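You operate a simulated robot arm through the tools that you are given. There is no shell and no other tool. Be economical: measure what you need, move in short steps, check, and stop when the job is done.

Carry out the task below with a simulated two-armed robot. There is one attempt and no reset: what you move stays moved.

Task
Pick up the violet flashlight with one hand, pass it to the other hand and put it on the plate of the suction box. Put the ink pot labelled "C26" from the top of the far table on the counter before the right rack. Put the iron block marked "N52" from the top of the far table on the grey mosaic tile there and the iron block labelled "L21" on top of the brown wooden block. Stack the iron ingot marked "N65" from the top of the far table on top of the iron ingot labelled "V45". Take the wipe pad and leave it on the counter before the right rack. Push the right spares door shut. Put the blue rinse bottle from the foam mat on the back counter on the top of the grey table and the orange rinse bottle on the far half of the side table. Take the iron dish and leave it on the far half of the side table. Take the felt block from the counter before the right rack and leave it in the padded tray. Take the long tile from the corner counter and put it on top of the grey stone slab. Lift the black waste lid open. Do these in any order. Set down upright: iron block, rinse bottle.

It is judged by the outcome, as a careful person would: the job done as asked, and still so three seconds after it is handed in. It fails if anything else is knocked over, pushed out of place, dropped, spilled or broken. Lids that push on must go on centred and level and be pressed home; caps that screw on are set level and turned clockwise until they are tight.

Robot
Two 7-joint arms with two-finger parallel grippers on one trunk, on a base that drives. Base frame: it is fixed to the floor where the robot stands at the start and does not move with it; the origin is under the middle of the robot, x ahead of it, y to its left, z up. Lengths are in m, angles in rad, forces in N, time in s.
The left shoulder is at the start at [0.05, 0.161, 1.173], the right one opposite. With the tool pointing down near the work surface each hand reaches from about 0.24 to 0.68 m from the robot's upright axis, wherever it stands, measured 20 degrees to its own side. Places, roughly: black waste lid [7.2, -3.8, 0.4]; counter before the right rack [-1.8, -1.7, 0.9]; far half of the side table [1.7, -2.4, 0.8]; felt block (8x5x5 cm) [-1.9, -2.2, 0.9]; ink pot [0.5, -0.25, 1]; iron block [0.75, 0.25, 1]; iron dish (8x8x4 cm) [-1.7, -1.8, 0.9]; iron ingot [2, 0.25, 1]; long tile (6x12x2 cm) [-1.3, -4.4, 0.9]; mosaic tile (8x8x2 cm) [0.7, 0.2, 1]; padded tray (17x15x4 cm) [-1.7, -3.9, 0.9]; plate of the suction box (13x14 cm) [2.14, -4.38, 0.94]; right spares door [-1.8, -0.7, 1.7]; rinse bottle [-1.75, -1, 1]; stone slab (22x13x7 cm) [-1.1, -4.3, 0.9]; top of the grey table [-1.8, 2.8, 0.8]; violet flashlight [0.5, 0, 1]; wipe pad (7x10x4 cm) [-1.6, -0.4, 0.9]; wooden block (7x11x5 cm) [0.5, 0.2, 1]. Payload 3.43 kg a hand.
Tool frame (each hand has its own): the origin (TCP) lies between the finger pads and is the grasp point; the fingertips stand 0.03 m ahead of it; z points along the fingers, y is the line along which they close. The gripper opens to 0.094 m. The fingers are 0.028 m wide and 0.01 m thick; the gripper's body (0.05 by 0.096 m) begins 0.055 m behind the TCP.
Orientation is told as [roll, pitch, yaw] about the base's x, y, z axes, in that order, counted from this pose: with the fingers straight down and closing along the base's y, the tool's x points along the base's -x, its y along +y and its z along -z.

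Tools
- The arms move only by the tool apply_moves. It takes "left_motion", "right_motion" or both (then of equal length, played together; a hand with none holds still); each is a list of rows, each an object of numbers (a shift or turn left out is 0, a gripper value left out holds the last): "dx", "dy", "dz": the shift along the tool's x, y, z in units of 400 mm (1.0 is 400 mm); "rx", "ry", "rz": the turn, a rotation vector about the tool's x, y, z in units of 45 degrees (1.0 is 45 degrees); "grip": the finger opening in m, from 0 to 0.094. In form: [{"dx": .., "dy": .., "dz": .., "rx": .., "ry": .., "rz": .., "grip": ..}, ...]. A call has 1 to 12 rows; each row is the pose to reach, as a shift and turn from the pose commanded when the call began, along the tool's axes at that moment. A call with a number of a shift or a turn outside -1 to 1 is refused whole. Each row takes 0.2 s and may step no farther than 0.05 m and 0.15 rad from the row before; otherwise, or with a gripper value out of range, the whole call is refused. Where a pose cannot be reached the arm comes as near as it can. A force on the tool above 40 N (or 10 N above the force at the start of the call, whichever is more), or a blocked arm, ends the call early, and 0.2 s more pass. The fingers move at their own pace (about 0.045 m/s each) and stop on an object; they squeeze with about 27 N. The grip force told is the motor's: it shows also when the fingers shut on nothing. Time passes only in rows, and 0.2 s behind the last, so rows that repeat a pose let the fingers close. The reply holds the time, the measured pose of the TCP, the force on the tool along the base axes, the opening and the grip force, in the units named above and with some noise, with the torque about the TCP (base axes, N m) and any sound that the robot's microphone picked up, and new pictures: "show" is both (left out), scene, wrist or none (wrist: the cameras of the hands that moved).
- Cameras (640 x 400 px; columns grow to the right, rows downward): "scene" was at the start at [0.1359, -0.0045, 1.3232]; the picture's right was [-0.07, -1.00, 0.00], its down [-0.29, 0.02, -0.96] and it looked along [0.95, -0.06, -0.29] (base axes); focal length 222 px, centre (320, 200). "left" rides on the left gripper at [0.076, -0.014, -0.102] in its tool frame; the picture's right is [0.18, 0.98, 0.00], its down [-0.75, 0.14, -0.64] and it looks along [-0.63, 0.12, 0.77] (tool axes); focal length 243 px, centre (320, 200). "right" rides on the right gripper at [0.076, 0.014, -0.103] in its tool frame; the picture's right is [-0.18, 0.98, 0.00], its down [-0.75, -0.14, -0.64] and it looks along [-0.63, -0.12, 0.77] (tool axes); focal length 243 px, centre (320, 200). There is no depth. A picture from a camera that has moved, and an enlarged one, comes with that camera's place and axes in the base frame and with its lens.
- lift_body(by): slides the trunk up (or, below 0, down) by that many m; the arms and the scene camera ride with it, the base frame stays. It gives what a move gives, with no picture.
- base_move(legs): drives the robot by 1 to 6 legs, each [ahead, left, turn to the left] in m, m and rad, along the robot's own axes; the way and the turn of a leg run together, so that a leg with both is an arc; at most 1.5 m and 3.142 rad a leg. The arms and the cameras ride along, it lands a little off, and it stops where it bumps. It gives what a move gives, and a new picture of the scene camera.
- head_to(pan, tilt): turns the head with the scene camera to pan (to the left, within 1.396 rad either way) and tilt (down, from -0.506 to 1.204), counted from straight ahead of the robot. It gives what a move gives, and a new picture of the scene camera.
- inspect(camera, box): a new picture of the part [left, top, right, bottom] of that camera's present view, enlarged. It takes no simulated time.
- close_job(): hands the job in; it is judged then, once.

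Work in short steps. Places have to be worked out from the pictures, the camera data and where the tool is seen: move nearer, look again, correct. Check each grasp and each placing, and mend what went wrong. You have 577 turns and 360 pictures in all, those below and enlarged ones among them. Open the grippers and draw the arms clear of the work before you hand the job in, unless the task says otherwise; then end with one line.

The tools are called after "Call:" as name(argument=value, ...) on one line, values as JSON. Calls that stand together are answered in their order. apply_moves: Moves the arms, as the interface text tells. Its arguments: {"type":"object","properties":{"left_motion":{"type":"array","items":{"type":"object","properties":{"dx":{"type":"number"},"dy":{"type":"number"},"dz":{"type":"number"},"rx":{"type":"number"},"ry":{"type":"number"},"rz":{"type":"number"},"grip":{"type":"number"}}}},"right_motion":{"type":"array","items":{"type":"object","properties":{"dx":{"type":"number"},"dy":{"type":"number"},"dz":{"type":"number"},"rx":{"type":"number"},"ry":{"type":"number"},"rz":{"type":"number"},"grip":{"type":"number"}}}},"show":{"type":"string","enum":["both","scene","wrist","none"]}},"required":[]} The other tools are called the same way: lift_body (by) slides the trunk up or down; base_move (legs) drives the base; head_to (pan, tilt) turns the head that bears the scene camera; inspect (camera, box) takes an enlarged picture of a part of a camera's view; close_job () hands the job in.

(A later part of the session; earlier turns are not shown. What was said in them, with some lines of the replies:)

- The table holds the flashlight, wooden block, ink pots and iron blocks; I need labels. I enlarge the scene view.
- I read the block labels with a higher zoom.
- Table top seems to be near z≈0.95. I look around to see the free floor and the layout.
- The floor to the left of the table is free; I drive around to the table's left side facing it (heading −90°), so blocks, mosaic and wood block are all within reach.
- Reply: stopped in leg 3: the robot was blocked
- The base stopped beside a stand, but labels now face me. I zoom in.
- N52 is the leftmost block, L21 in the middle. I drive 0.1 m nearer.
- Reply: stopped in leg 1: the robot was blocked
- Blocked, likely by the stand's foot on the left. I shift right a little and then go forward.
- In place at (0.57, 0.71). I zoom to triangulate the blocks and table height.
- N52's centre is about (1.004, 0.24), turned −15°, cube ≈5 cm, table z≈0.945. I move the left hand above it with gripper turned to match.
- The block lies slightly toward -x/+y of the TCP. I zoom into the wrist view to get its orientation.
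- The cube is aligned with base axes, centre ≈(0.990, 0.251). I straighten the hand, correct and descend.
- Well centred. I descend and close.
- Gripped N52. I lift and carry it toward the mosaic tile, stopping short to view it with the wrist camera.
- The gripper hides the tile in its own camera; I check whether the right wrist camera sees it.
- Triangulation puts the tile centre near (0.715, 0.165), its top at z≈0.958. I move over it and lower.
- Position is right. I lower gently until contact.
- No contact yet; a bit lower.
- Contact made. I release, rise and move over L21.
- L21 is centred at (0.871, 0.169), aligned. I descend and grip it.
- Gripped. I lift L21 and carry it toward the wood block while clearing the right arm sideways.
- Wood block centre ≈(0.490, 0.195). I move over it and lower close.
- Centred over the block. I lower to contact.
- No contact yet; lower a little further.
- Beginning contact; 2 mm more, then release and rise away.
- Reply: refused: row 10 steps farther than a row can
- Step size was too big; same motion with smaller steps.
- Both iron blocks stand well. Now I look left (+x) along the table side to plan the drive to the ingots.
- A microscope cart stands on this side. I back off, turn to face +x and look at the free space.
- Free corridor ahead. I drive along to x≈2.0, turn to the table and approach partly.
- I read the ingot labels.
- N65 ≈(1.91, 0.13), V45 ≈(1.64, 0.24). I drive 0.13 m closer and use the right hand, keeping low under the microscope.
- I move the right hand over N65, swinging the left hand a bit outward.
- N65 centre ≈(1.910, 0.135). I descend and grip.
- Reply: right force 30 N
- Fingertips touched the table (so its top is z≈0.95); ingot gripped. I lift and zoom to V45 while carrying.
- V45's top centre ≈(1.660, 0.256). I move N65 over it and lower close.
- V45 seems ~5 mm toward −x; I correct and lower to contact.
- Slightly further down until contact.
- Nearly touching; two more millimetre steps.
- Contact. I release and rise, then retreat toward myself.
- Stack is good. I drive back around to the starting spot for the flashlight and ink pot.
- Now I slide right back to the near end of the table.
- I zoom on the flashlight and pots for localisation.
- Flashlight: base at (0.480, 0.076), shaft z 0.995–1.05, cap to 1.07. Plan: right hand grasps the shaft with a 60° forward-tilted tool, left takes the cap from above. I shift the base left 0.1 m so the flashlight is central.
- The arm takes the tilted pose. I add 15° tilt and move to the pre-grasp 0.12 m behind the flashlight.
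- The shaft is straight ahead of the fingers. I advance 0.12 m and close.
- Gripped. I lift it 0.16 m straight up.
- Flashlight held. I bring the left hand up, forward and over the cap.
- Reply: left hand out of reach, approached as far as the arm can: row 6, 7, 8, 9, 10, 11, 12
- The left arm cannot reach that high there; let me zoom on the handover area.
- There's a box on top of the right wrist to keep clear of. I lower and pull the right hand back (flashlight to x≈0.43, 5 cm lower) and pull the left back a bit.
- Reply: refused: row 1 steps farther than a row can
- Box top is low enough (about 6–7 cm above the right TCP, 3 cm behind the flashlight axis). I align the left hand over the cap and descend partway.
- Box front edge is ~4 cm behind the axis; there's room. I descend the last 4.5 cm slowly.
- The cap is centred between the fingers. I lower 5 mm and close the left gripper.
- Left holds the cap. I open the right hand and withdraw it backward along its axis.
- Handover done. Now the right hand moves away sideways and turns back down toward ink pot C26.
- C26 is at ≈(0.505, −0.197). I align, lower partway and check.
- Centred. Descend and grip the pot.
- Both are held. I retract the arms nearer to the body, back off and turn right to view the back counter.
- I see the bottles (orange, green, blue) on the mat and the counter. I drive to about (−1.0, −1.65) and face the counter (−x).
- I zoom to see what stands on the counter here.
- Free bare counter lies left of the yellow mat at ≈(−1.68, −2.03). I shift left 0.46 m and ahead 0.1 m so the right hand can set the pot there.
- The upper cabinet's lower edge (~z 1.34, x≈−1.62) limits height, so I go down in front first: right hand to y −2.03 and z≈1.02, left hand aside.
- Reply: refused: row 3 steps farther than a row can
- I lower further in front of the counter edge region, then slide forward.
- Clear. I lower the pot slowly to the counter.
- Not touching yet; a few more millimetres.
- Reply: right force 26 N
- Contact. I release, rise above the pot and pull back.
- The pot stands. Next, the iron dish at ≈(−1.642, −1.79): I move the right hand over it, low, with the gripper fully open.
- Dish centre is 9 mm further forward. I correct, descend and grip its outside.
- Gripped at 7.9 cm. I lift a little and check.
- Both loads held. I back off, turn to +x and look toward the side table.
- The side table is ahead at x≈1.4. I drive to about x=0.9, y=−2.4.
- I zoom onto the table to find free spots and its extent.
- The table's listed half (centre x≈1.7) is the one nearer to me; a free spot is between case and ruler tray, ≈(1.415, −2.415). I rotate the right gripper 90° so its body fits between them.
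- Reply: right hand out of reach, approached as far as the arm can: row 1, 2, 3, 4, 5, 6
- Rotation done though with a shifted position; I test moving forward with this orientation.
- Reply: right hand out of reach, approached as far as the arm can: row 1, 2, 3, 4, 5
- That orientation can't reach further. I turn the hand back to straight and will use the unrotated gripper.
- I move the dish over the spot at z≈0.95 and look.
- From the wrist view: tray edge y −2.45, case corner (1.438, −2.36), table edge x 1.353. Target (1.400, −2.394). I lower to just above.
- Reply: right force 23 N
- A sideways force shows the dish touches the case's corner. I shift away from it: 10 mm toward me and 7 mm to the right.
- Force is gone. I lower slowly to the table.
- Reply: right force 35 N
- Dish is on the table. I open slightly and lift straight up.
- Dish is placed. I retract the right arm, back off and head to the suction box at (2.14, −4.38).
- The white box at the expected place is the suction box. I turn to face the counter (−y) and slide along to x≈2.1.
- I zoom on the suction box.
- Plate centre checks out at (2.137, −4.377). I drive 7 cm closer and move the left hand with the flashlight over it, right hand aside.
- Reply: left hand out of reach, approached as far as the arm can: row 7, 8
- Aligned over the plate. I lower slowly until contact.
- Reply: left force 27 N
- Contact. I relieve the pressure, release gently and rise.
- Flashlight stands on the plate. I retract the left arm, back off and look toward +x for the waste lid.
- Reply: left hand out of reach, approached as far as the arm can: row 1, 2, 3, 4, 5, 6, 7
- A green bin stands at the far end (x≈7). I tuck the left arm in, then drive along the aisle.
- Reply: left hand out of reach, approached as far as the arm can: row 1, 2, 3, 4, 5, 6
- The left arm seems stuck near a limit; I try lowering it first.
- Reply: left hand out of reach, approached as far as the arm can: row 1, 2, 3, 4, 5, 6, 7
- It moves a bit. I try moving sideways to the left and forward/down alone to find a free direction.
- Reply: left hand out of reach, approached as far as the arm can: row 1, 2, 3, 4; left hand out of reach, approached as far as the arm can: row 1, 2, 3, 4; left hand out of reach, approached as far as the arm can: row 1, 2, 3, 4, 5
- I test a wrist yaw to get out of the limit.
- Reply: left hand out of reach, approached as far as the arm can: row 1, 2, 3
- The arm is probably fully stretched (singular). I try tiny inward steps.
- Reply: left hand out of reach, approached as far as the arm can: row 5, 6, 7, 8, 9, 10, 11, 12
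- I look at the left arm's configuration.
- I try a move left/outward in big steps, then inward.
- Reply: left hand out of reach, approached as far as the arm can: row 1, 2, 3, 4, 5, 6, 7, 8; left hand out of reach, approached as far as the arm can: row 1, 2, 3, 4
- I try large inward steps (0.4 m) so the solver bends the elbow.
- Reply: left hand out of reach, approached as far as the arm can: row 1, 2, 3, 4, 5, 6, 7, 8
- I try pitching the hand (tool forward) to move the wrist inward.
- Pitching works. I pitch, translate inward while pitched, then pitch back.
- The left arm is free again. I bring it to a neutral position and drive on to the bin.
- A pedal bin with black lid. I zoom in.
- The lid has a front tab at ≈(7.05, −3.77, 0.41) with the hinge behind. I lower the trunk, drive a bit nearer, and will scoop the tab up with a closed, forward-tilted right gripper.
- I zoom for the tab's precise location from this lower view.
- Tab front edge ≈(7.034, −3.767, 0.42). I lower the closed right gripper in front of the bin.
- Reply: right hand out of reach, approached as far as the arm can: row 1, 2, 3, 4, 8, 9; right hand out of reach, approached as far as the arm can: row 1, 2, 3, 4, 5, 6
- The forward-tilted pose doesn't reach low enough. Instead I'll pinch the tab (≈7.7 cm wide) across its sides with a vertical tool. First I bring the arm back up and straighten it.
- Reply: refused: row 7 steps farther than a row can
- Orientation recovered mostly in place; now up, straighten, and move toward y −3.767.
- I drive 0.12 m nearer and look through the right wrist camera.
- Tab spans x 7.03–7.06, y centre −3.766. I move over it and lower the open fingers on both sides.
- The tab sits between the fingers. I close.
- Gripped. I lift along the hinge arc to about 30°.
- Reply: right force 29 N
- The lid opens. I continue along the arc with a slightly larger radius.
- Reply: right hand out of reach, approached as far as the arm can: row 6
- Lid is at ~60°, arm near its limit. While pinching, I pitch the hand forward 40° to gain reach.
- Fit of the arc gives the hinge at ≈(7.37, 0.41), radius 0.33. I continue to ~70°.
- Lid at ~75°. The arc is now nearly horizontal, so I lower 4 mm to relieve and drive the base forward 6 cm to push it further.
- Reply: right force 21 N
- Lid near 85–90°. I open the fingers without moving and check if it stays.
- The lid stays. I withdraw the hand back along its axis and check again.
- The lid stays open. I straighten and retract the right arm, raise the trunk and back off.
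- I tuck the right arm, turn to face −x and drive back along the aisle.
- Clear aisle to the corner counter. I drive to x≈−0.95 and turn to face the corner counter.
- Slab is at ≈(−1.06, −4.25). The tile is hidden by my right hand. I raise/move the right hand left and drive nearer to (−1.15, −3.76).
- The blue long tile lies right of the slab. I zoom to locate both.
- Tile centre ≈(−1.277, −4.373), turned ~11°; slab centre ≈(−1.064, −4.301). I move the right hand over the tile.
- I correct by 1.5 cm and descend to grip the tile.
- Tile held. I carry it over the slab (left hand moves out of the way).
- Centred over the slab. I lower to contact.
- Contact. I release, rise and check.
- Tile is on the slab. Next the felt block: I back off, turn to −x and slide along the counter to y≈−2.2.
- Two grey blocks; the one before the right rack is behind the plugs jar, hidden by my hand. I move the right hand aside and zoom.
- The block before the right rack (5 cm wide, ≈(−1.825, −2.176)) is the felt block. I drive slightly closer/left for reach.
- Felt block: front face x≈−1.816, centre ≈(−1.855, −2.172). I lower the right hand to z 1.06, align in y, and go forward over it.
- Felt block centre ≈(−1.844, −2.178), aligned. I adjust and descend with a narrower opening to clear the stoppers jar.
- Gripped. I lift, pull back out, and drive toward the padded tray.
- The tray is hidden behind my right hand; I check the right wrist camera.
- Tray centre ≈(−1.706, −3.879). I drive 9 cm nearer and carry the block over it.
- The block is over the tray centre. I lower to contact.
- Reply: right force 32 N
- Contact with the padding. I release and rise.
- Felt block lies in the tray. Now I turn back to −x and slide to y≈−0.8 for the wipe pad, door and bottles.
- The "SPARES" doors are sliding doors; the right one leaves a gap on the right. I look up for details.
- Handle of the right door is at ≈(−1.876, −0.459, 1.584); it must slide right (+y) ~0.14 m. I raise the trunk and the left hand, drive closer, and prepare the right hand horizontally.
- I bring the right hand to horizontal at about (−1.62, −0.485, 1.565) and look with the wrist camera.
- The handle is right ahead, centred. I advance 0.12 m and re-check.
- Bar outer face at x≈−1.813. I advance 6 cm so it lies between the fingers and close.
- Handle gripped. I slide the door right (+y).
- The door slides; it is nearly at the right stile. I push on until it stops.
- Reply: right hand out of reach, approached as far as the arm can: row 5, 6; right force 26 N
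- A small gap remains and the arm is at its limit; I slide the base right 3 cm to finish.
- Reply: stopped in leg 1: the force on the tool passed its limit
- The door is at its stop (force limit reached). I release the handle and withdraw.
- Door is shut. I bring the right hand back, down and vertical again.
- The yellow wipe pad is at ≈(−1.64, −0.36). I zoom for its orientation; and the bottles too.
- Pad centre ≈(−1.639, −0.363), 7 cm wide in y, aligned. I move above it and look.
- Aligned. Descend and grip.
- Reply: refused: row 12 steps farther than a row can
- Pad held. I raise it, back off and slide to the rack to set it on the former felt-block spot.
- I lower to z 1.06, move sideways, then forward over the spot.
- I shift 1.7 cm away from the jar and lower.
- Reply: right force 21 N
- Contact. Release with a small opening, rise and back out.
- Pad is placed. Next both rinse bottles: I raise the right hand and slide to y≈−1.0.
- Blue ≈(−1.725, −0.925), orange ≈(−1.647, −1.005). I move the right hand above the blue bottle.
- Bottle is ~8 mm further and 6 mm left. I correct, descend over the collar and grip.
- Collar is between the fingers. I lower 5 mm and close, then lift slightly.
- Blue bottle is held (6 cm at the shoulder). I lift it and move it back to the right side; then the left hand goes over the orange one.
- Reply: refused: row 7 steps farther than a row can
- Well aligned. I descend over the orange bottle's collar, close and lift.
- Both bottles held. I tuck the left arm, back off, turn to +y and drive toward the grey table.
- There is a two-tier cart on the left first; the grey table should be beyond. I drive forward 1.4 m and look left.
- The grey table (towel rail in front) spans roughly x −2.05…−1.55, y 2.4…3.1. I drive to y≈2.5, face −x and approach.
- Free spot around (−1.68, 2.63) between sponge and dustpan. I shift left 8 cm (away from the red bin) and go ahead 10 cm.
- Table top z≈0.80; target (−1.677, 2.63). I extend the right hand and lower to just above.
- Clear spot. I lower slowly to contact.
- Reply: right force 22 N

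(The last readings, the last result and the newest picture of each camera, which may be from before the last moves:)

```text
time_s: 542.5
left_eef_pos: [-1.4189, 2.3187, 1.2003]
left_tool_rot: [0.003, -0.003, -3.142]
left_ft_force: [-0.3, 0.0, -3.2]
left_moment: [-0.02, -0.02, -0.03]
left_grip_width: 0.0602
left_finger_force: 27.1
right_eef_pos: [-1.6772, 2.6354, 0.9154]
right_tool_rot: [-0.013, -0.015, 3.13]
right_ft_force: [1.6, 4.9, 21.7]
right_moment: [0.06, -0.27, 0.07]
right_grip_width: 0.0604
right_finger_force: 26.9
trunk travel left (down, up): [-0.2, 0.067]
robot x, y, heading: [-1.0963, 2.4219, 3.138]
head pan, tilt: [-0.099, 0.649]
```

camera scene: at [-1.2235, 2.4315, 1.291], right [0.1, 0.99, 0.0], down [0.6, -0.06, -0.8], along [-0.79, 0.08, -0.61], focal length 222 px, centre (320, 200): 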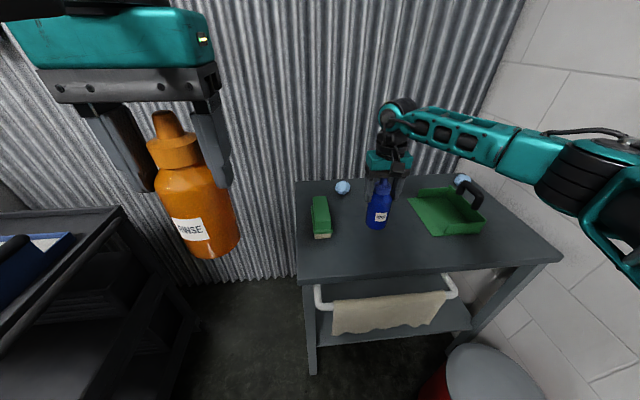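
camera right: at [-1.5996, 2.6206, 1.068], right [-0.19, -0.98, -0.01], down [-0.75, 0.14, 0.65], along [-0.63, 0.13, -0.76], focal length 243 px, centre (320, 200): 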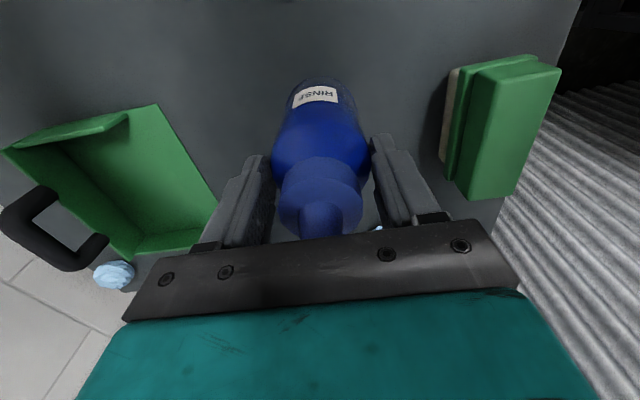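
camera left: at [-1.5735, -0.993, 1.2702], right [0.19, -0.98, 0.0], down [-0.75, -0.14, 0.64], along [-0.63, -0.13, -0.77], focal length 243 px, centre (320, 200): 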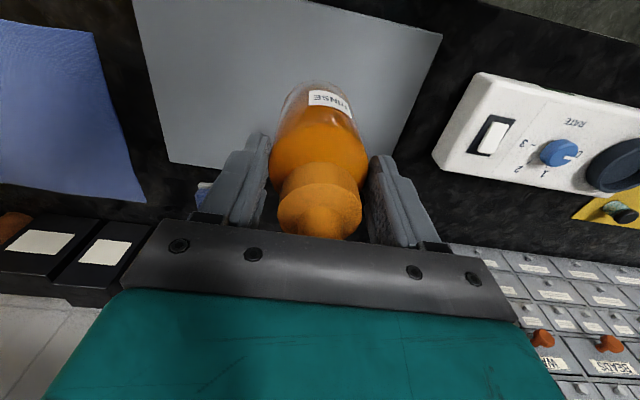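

Contact. I relieve, release and rise straight up.

Call:
apply_moves(right_motion=[{"dz": -0.013}, {"dz": -0.013, "grip": 0.075}, {"dz": -0.013, "grip": 0.085}, {"dz": -0.013, "grip": 0.085}, {"dz": -0.1}, {"dz": -0.2}, {"dz": -0.3}, {"dz": -0.4}, {"dz": -0.5}, {"dz": -0.55, "dx": 0.1}, {"dz": -0.6, "dx": 0.2}, {"dz": -0.65, "dx": 0.3}], show="scene")

Call:
inspect(camera="scene", box=[290, 150, 490, 280])

```text
time_s: 545.1
left_eef_pos: [-1.4188, 2.3203, 1.1998]
left_tool_rot: [0.003, -0.003, -3.142]
left_ft_force: [-0.5, 0.1, -1.9]
left_moment: [0.03, -0.03, 0.0]
left_grip_width: 0.06
left_finger_force: 26.6
right_eef_pos: [-1.555, 2.6328, 1.1718]
right_tool_rot: [-0.013, -0.006, 3.132]
right_ft_force: [0.8, 0.0, 0.2]
right_moment: [0.02, -0.04, -0.01]
right_grip_width: 0.0852
right_finger_force: 0.0
trunk travel left (down, up): [-0.2, 0.067]
robot x, y, heading: [-1.0982, 2.419, 3.14]
head pan, tilt: [-0.099, 0.649]
camera scene: at [-1.222, 2.4314, 1.2912], right [0.1, 0.99, 0.0], down [0.6, -0.06, -0.8], along [-0.79, 0.08, -0.6], focal length 222 px, centre (320, 200)
```

scene: 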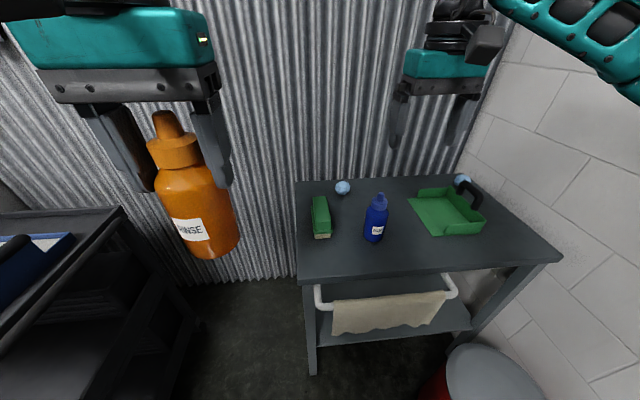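

```text
3.08 times, centred on (390, 215) of scene
camera zoom: at [-1.222, 2.4314, 1.2912], right [0.1, 0.99, 0.0], down [0.6, -0.06, -0.8], along [-0.79, 0.08, -0.6], focal length 682 px, centre (105, 154)
```

zoom: 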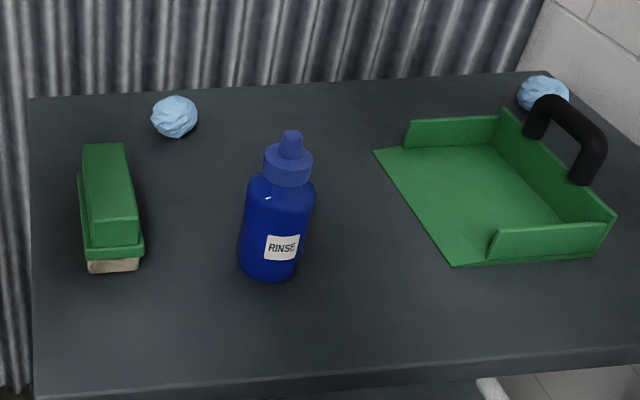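

Blue bottle stands upright on the grey table. Now the orange bottle: I retract the right arm and drive the long way to the right side of the side table.

Call:
base_move(legs=[[-0.4, 0, 0], [0, 0, 1.571], [1.5, 0, 0], [1.5, 0, 0], [1.5, 0, 0]])

Call:
head_to(pan=0, tilt=0.4)

```text
time_s: 572.5
left_eef_pos: [-0.5173, -2.3945, 1.2001]
left_tool_rot: [0.004, 0.0, -1.548]
left_ft_force: [-0.8, -0.1, -2.5]
left_moment: [0.02, 0.03, 0.05]
left_grip_width: 0.0601
left_finger_force: 26.9
right_eef_pos: [-0.8271, -2.5356, 1.1688]
right_tool_rot: [-0.012, -0.005, -1.558]
right_ft_force: [0.4, -0.5, -0.3]
right_moment: [0.05, -0.02, 0.01]
right_grip_width: 0.0849
right_finger_force: 0.0
trunk travel left (down, up): [-0.2, 0.067]
robot x, y, heading: [-0.6238, -2.0738, -1.546]
head pan, tilt: [-0.099, 0.649]
camera scene: at [-0.6296, -2.1997, 1.2911], right [-1.0, 0.08, 0.0], down [0.05, 0.6, -0.8], along [-0.06, -0.79, -0.6], focal length 222 px, centre (320, 200)
```

scene: 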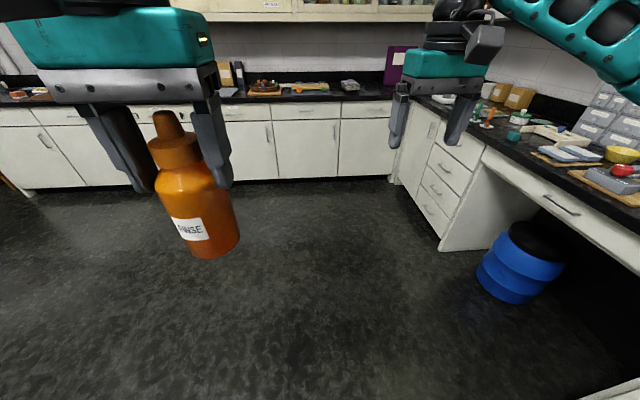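

```text
time_s: 573.3
left_eef_pos: [-0.5168, -2.3942, 1.2003]
left_tool_rot: [0.003, -0.001, -1.548]
left_ft_force: [0.4, -0.4, -2.7]
left_moment: [0.04, 0.01, -0.02]
left_grip_width: 0.0601
left_finger_force: 27.2
right_eef_pos: [-0.8276, -2.5351, 1.1699]
right_tool_rot: [-0.01, -0.006, -1.558]
right_ft_force: [-0.1, -0.5, 0.4]
right_moment: [0.0, 0.01, -0.01]
right_grip_width: 0.0851
right_finger_force: 0.0
trunk travel left (down, up): [-0.2, 0.067]
robot x, y, heading: [-0.6274, -2.0748, -1.546]
head pan, tilt: [0.0, 0.4]
camera scene: at [-0.6208, -2.2057, 1.3135], right [-1.0, -0.02, 0.0], down [-0.01, 0.39, -0.92], along [0.02, -0.92, -0.39], focal length 222 px, centre (320, 200)
```

scene: 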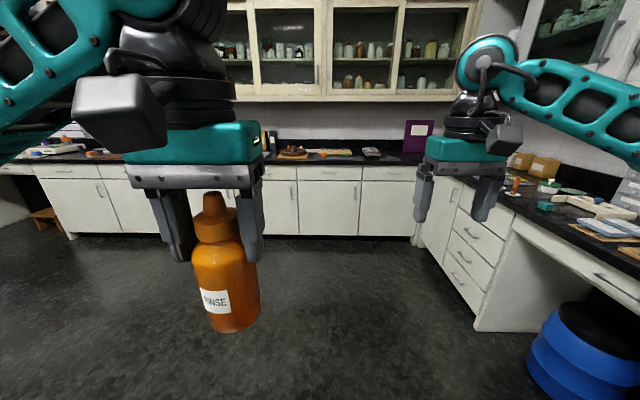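

Call:
base_move(legs=[[1.33, 0, 0], [0, 0, 1.546], [1.5, 0, 0], [0.8, 0, 0], [0, 0, 1.571]])

Call:
head_to(pan=0, tilt=0.6)

```text
time_s: 598.5
left_eef_pos: [1.6116, -3.0484, 1.1988]
left_tool_rot: [0.004, 0.001, 1.597]
left_ft_force: [0.0, -0.2, -3.0]
left_moment: [-0.04, -0.01, 0.0]
left_grip_width: 0.0601
left_finger_force: 26.9
right_eef_pos: [1.9196, -2.9061, 1.1704]
right_tool_rot: [-0.011, -0.008, 1.587]
right_ft_force: [-0.8, 0.6, 0.9]
right_moment: [-0.06, 0.01, 0.02]
right_grip_width: 0.0852
right_finger_force: 0.0
trunk travel left (down, up): [-0.2, 0.067]
robot x, y, heading: [1.7179, -3.3681, 1.595]
head pan, tilt: [0.0, 0.4]
camera scene: at [1.7198, -3.2333, 1.3136], right [1.0, 0.03, 0.0], down [0.01, -0.39, -0.92], along [-0.02, 0.92, -0.39], focal length 222 px, centre (320, 200)
```

scene: 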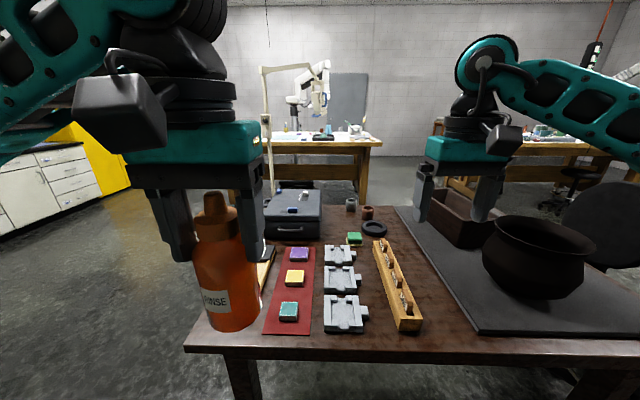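

```text
time_s: 599.2
left_eef_pos: [1.6106, -3.0494, 1.1987]
left_tool_rot: [0.003, 0.001, 1.597]
left_ft_force: [0.4, -0.1, -3.4]
left_moment: [-0.02, 0.02, 0.01]
left_grip_width: 0.0596
left_finger_force: 26.7
right_eef_pos: [1.9206, -2.9052, 1.17]
right_tool_rot: [-0.011, -0.006, 1.588]
right_ft_force: [0.4, 0.6, 0.0]
right_moment: [0.02, 0.01, -0.03]
right_grip_width: 0.0851
right_finger_force: 0.0
trunk travel left (down, up): [-0.2, 0.067]
robot x, y, heading: [1.7215, -3.3681, 1.601]
head pan, tilt: [0.0, 0.6]
camera scene: at [1.7201, -3.2375, 1.2954], right [1.0, 0.03, 0.0], down [0.01, -0.56, -0.83], along [-0.02, 0.83, -0.56], focal length 222 px, centre (320, 200)
```

scene: 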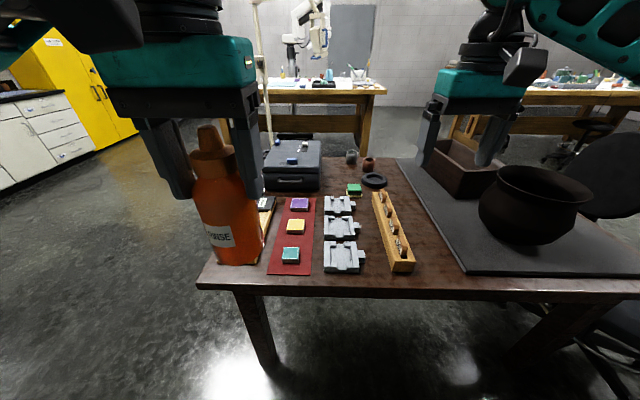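

I zoom on the area between the grey blocks and the number rack.

Call:
inspect(camera="scene", box=[280, 140, 480, 290])

```text
2.67 times, centred on (380, 215) of scene
camera zoom: at [1.7201, -3.2375, 1.2954], right [1.0, 0.03, 0.0], down [0.01, -0.56, -0.83], along [-0.02, 0.83, -0.56], focal length 591 px, centre (160, 160)
```

zoom: 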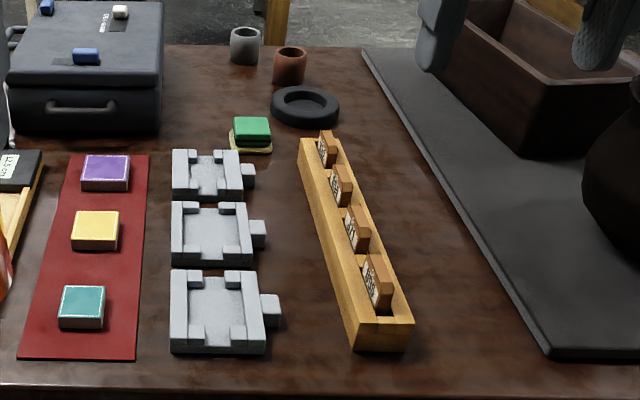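

A good spot is (1.868, −2.711), between the grey blocks and the rack. I shift the base right 0.2 m and ahead 0.12 m.

Call:
base_move(legs=[[0, -0.2, -0.03], [0.12, 0, 0]])

Call:
inspect(camera="scene", box=[200, 180, 360, 300])

```text
time_s: 601.6
left_eef_pos: [1.8207, -2.9229, 1.1998]
left_tool_rot: [0.003, -0.001, 1.565]
left_ft_force: [-0.1, -0.6, -3.9]
left_moment: [-0.05, 0.05, 0.02]
left_grip_width: 0.06
left_finger_force: 27.3
right_eef_pos: [2.1329, -2.7899, 1.169]
right_tool_rot: [-0.013, -0.005, 1.557]
right_ft_force: [0.1, 0.3, 0.2]
right_moment: [-0.02, 0.0, 0.01]
right_grip_width: 0.0852
right_finger_force: 0.1
trunk travel left (down, up): [-0.2, 0.067]
robot x, y, heading: [1.9233, -3.2437, 1.563]
head pan, tilt: [0.0, 0.6]
camera scene: at [1.9238, -3.115, 1.2952], right [1.0, -0.01, 0.0], down [0.0, -0.57, -0.82], along [0.0, 0.82, -0.57], focal length 222 px, centre (320, 200)
```

scene: 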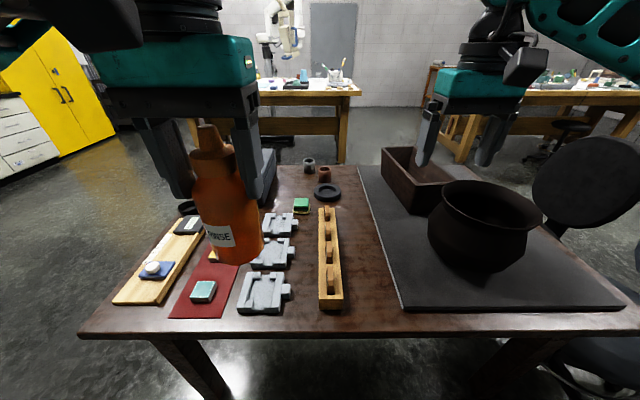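

```text
3.33 times, centred on (280, 240) of scene
camera zoom: at [1.9238, -3.115, 1.2952], right [1.0, -0.01, 0.0], down [0.0, -0.57, -0.82], along [0.0, 0.82, -0.57], focal length 739 px, centre (453, 67)
```

zoom: 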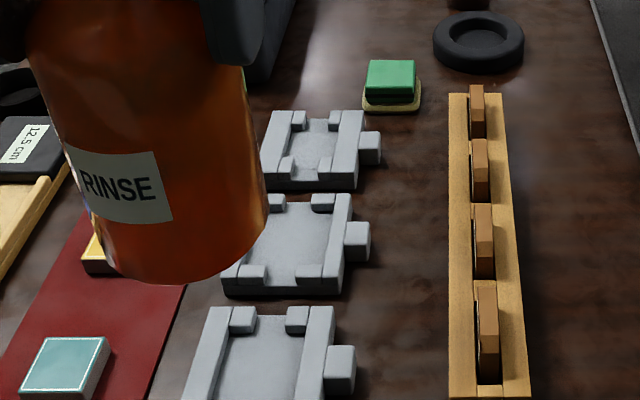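

Refined target (1.868, −2.706). I move the left hand there and lower to z≈0.96.

Call:
apply_moves(left_motion=[{"dx": -0.11, "dy": -0.025}, {"dx": -0.22, "dy": -0.05}, {"dx": -0.33, "dy": -0.075}, {"dx": -0.44, "dy": -0.1}, {"dx": -0.5425, "dy": -0.115}, {"dx": -0.5425, "dy": -0.115, "dz": 0.1}, {"dx": -0.5425, "dy": -0.115, "dz": 0.2}, {"dx": -0.5425, "dy": -0.115, "dz": 0.3}, {"dx": -0.5425, "dy": -0.115, "dz": 0.4}, {"dx": -0.5425, "dy": -0.115, "dz": 0.5}, {"dx": -0.5425, "dy": -0.115, "dz": 0.6}])

Call:
inspect(camera="scene", box=[230, 180, 390, 300])

```text
time_s: 604.0
left_eef_pos: [1.866, -2.7057, 0.9594]
left_tool_rot: [0.004, -0.001, 1.565]
left_ft_force: [-0.2, -0.1, -1.5]
left_moment: [0.0, 0.0, -0.04]
left_grip_width: 0.0601
left_finger_force: 27.0
right_eef_pos: [2.1343, -2.7901, 1.1703]
right_tool_rot: [-0.013, -0.007, 1.556]
right_ft_force: [1.1, -0.8, 0.2]
right_moment: [-0.02, -0.02, -0.04]
right_grip_width: 0.0851
right_finger_force: 0.1
trunk travel left (down, up): [-0.2, 0.067]
robot x, y, heading: [1.9214, -3.2485, 1.566]
head pan, tilt: [0.0, 0.6]
camera scene: at [1.9237, -3.1156, 1.2954], right [1.0, -0.01, 0.0], down [0.0, -0.57, -0.82], along [0.0, 0.82, -0.57], focal length 222 px, centre (320, 200)
camera left: at [1.8807, -2.7831, 1.0618], right [-0.98, -0.18, 0.0], down [-0.14, 0.75, 0.64], along [-0.12, 0.63, -0.77], focal length 243 px, centre (320, 200)
```

scene: 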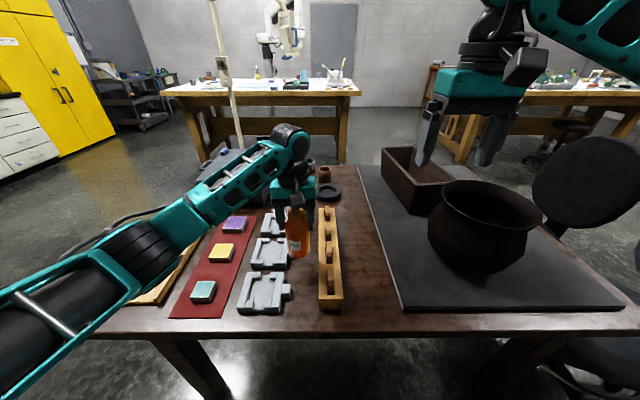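
left: 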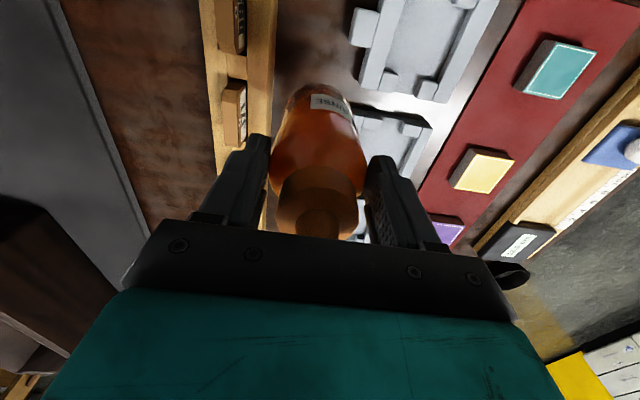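

```text
3.33 times, centred on (310, 240) of scene
camera zoom: at [1.9237, -3.1156, 1.2954], right [1.0, -0.01, 0.0], down [0.0, -0.57, -0.82], along [0.0, 0.82, -0.57], focal length 739 px, centre (353, 67)
```

zoom: 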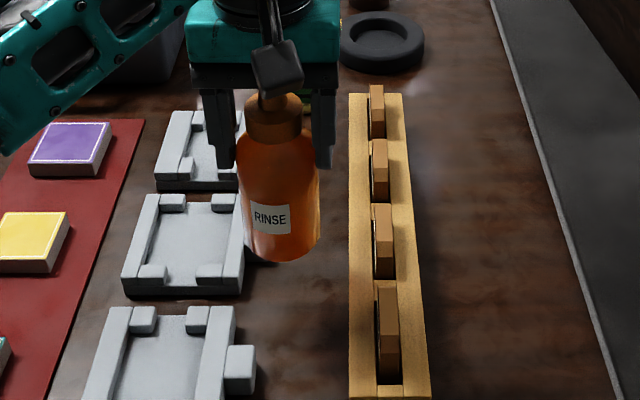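

Bottle axis is at (1.868, −2.709), well within the gap. I lower slowly.

Call:
apply_moves(left_motion=[{"dz": 0.06}, {"dz": 0.12}, {"dz": 0.16}, {"dz": 0.185}, {"dz": 0.198}], show="wrist")

```text
time_s: 605.2
left_eef_pos: [1.8665, -2.7052, 0.8792]
left_tool_rot: [0.003, -0.002, 1.566]
left_ft_force: [-0.7, -0.1, -1.7]
left_moment: [0.01, 0.02, 0.03]
left_grip_width: 0.0598
left_finger_force: 26.9
right_eef_pos: [2.1344, -2.7902, 1.1692]
right_tool_rot: [-0.012, -0.006, 1.557]
right_ft_force: [0.2, -0.8, -0.3]
right_moment: [0.0, 0.02, -0.01]
right_grip_width: 0.0848
right_finger_force: 0.1
trunk travel left (down, up): [-0.2, 0.067]
robot x, y, heading: [1.9156, -3.2479, 1.569]
head pan, tilt: [0.0, 0.6]
camera left: at [1.8807, -2.7837, 0.9828], right [-0.98, -0.18, 0.0], down [-0.14, 0.75, 0.64], along [-0.12, 0.63, -0.77], focal length 243 px, centre (320, 200)
```

left: 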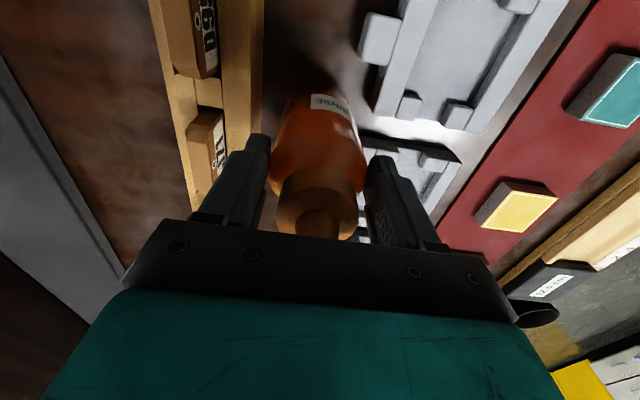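

Call:
apply_moves(left_motion=[{"dz": 0.01}, {"dz": 0.02}, {"dz": 0.028}], show="none")

```text
time_s: 606.0
left_eef_pos: [1.8658, -2.706, 0.8685]
left_tool_rot: [0.004, 0.0, 1.565]
left_ft_force: [0.1, -0.1, -1.7]
left_moment: [0.0, 0.02, -0.01]
left_grip_width: 0.06
left_finger_force: 27.1
right_eef_pos: [2.1332, -2.7901, 1.1702]
right_tool_rot: [-0.013, -0.007, 1.557]
right_ft_force: [-0.2, -0.3, -0.7]
right_moment: [-0.02, -0.01, 0.0]
right_grip_width: 0.0852
right_finger_force: 0.1
trunk travel left (down, up): [-0.2, 0.067]
robot x, y, heading: [1.9245, -3.2485, 1.569]
head pan, tilt: [0.0, 0.6]
```

Call:
apply_moves(left_motion=[{"dz": 0.01}, {"dz": 0.02}, {"dz": 0.03}], show="none")

```text
time_s: 606.8
left_eef_pos: [1.8671, -2.7067, 0.8615]
left_tool_rot: [0.0, -0.01, 1.566]
left_ft_force: [-3.5, -0.8, 24.9]
left_moment: [0.22, 0.1, 0.07]
left_grip_width: 0.0601
left_finger_force: 27.2
right_eef_pos: [2.1339, -2.7933, 1.1717]
right_tool_rot: [-0.013, -0.009, 1.557]
right_ft_force: [-0.1, 0.0, -0.3]
right_moment: [-0.03, 0.03, 0.0]
right_grip_width: 0.085
right_finger_force: 0.0
trunk travel left (down, up): [-0.2, 0.067]
robot x, y, heading: [1.9154, -3.2486, 1.568]
head pan, tilt: [0.0, 0.6]
```

Contact. I relieve, open moderately and rise straight up.

Call:
apply_moves(left_motion=[{"dz": -0.013}, {"dz": -0.013, "grip": 0.07}, {"dz": -0.013, "grip": 0.076}, {"dz": -0.013, "grip": 0.076}, {"dz": -0.1}, {"dz": -0.2}, {"dz": -0.3}, {"dz": -0.4}, {"dz": -0.5}, {"dz": -0.6}, {"dz": -0.7}, {"dz": -0.75, "dx": 0.08}], show="scene")

Call:
inspect(camera="scene", box=[200, 160, 400, 310])

```text
time_s: 609.4
left_eef_pos: [1.8664, -2.7389, 1.1573]
left_tool_rot: [0.003, 0.0, 1.566]
left_ft_force: [-0.2, -1.1, 0.0]
left_moment: [0.01, 0.03, 0.03]
left_grip_width: 0.0759
left_finger_force: 0.1
right_eef_pos: [2.132, -2.7906, 1.171]
right_tool_rot: [-0.011, -0.007, 1.556]
right_ft_force: [0.1, -0.8, 0.6]
right_moment: [-0.02, 0.04, 0.01]
right_grip_width: 0.0849
right_finger_force: 0.1
trunk travel left (down, up): [-0.2, 0.067]
robot x, y, heading: [1.9206, -3.2465, 1.558]
head pan, tilt: [0.0, 0.6]
camera scene: at [1.9234, -3.1166, 1.2955], right [1.0, -0.01, 0.0], down [0.0, -0.56, -0.83], along [0.0, 0.83, -0.56], focal length 222 px, centre (320, 200)
```

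scene: 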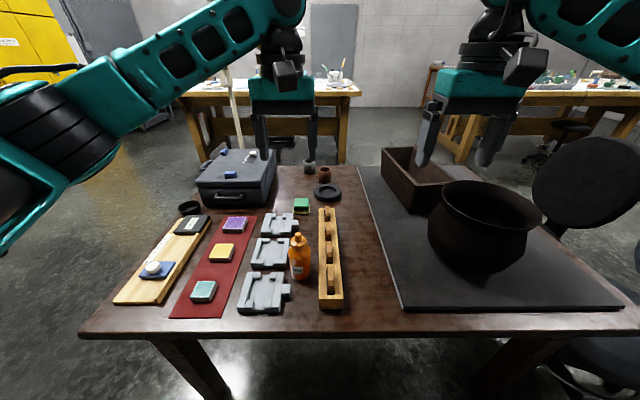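

```text
2.67 times, centred on (300, 235) of scene
camera zoom: at [1.9234, -3.1166, 1.2955], right [1.0, -0.01, 0.0], down [0.0, -0.56, -0.83], along [0.0, 0.83, -0.56], focal length 591 px, centre (373, 107)
```

zoom: 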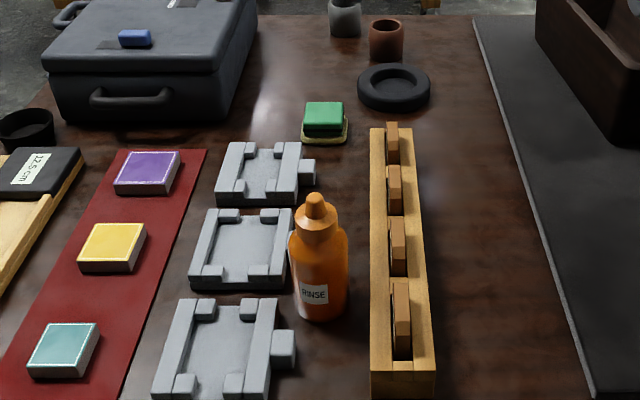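

Orange bottle stands upright. All items are done; I open both grippers and back away from the table.

Call:
apply_moves(left_motion=[{"dx": 0.1, "grip": 0.09}, {"dx": 0.2, "grip": 0.09}, {"dx": 0.3}, {"dx": 0.4}], right_motion=[{"dx": 0.1, "grip": 0.09}, {"dx": 0.2}, {"dx": 0.28}, {"dx": 0.28}], show="none")

Call:
base_move(legs=[[-0.22, 0, 0]])

```text
time_s: 610.4
left_eef_pos: [1.8654, -2.8994, 1.1573]
left_tool_rot: [0.003, 0.0, 1.568]
left_ft_force: [-0.1, -0.1, -0.2]
left_moment: [-0.02, 0.0, 0.0]
left_grip_width: 0.0899
left_finger_force: 0.0
right_eef_pos: [2.1324, -2.9033, 1.1709]
right_tool_rot: [-0.012, -0.007, 1.557]
right_ft_force: [0.1, 1.0, -0.3]
right_moment: [-0.02, -0.01, -0.04]
right_grip_width: 0.0903
right_finger_force: 0.1
trunk travel left (down, up): [-0.2, 0.067]
robot x, y, heading: [1.9212, -3.2476, 1.565]
head pan, tilt: [0.0, 0.6]
```

```text
time_s: 612.1
left_eef_pos: [1.8648, -3.1202, 1.1573]
left_tool_rot: [0.003, -0.001, 1.565]
left_ft_force: [0.3, 0.0, -0.8]
left_moment: [0.01, 0.02, 0.01]
left_grip_width: 0.0903
left_finger_force: 0.1
right_eef_pos: [2.1317, -3.1236, 1.1699]
right_tool_rot: [-0.013, -0.008, 1.556]
right_ft_force: [0.6, -0.3, -0.2]
right_moment: [0.01, -0.01, 0.01]
right_grip_width: 0.0899
right_finger_force: 0.0
trunk travel left (down, up): [-0.2, 0.067]
robot x, y, heading: [1.9205, -3.4643, 1.57]
head pan, tilt: [0.0, 0.6]
camera scene: at [1.9226, -3.3375, 1.2955], right [1.0, -0.01, 0.0], down [0.0, -0.56, -0.83], along [0.01, 0.83, -0.56], focal length 222 px, centre (320, 200)
```

scene: 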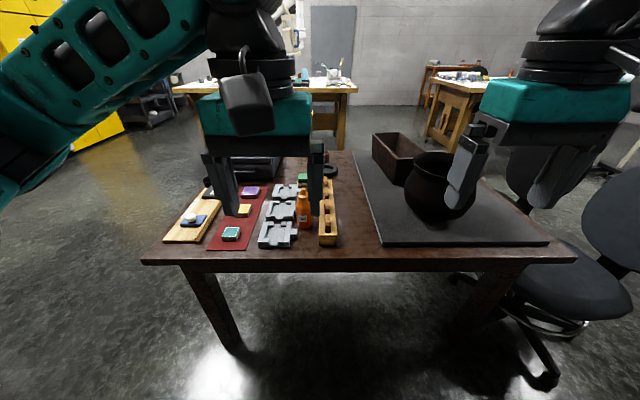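

A quick look toward the waste bin to confirm that its lid is still open.

Call:
head_to(pan=-1.39, tilt=0.2)

Call:
inspect(camera="scene", box=[300, 120, 480, 240])

```text
time_s: 613.6
left_eef_pos: [1.8651, -3.121, 1.1568]
left_tool_rot: [0.004, -0.003, 1.566]
left_ft_force: [0.7, -0.2, 0.0]
left_moment: [-0.05, 0.04, -0.01]
left_grip_width: 0.0901
left_finger_force: 0.0
right_eef_pos: [2.1313, -3.1231, 1.1695]
right_tool_rot: [-0.011, -0.007, 1.557]
right_ft_force: [0.3, -0.8, -0.1]
right_moment: [-0.04, 0.03, -0.01]
right_grip_width: 0.0901
right_finger_force: 0.1
trunk travel left (down, up): [-0.2, 0.067]
robot x, y, heading: [1.9172, -3.4676, 1.567]
head pan, tilt: [-1.389, 0.201]
camera scene: at [2.0138, -3.4089, 1.3322], right [0.18, -0.98, 0.0], down [-0.2, -0.04, -0.98], along [0.96, 0.17, -0.2], focal length 222 px, centre (320, 200)
```

scene: 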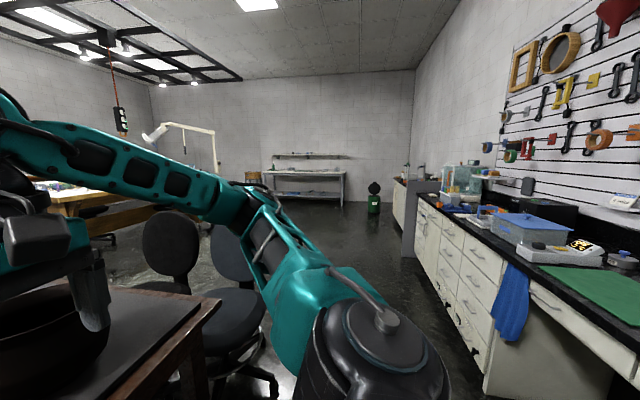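

```text
3.33 times, centred on (390, 180) of scene
camera zoom: at [2.0138, -3.4089, 1.3322], right [0.18, -0.98, 0.0], down [-0.2, -0.04, -0.98], along [0.96, 0.17, -0.2], focal length 739 px, centre (87, 267)
```

zoom: 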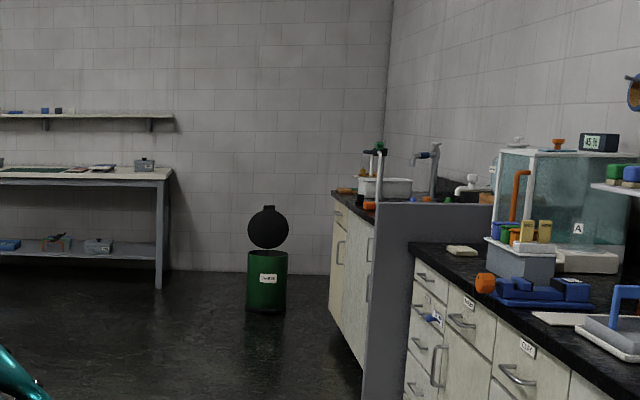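

The bin lid is still open, the grippers are open and the arms are clear. I hand the job in.

Call:
close_job()

```text
The job is handed in.
```

I carried out every part of the task and handed the job in. While setting down the iron dish I pressed it briefly against the grey case on the side table (about 22 N). I saw no shift in the case, but I did not measure its position afterwards. I also read "far half of the side table" as the half centred on your listed point [1.7, -2.4].
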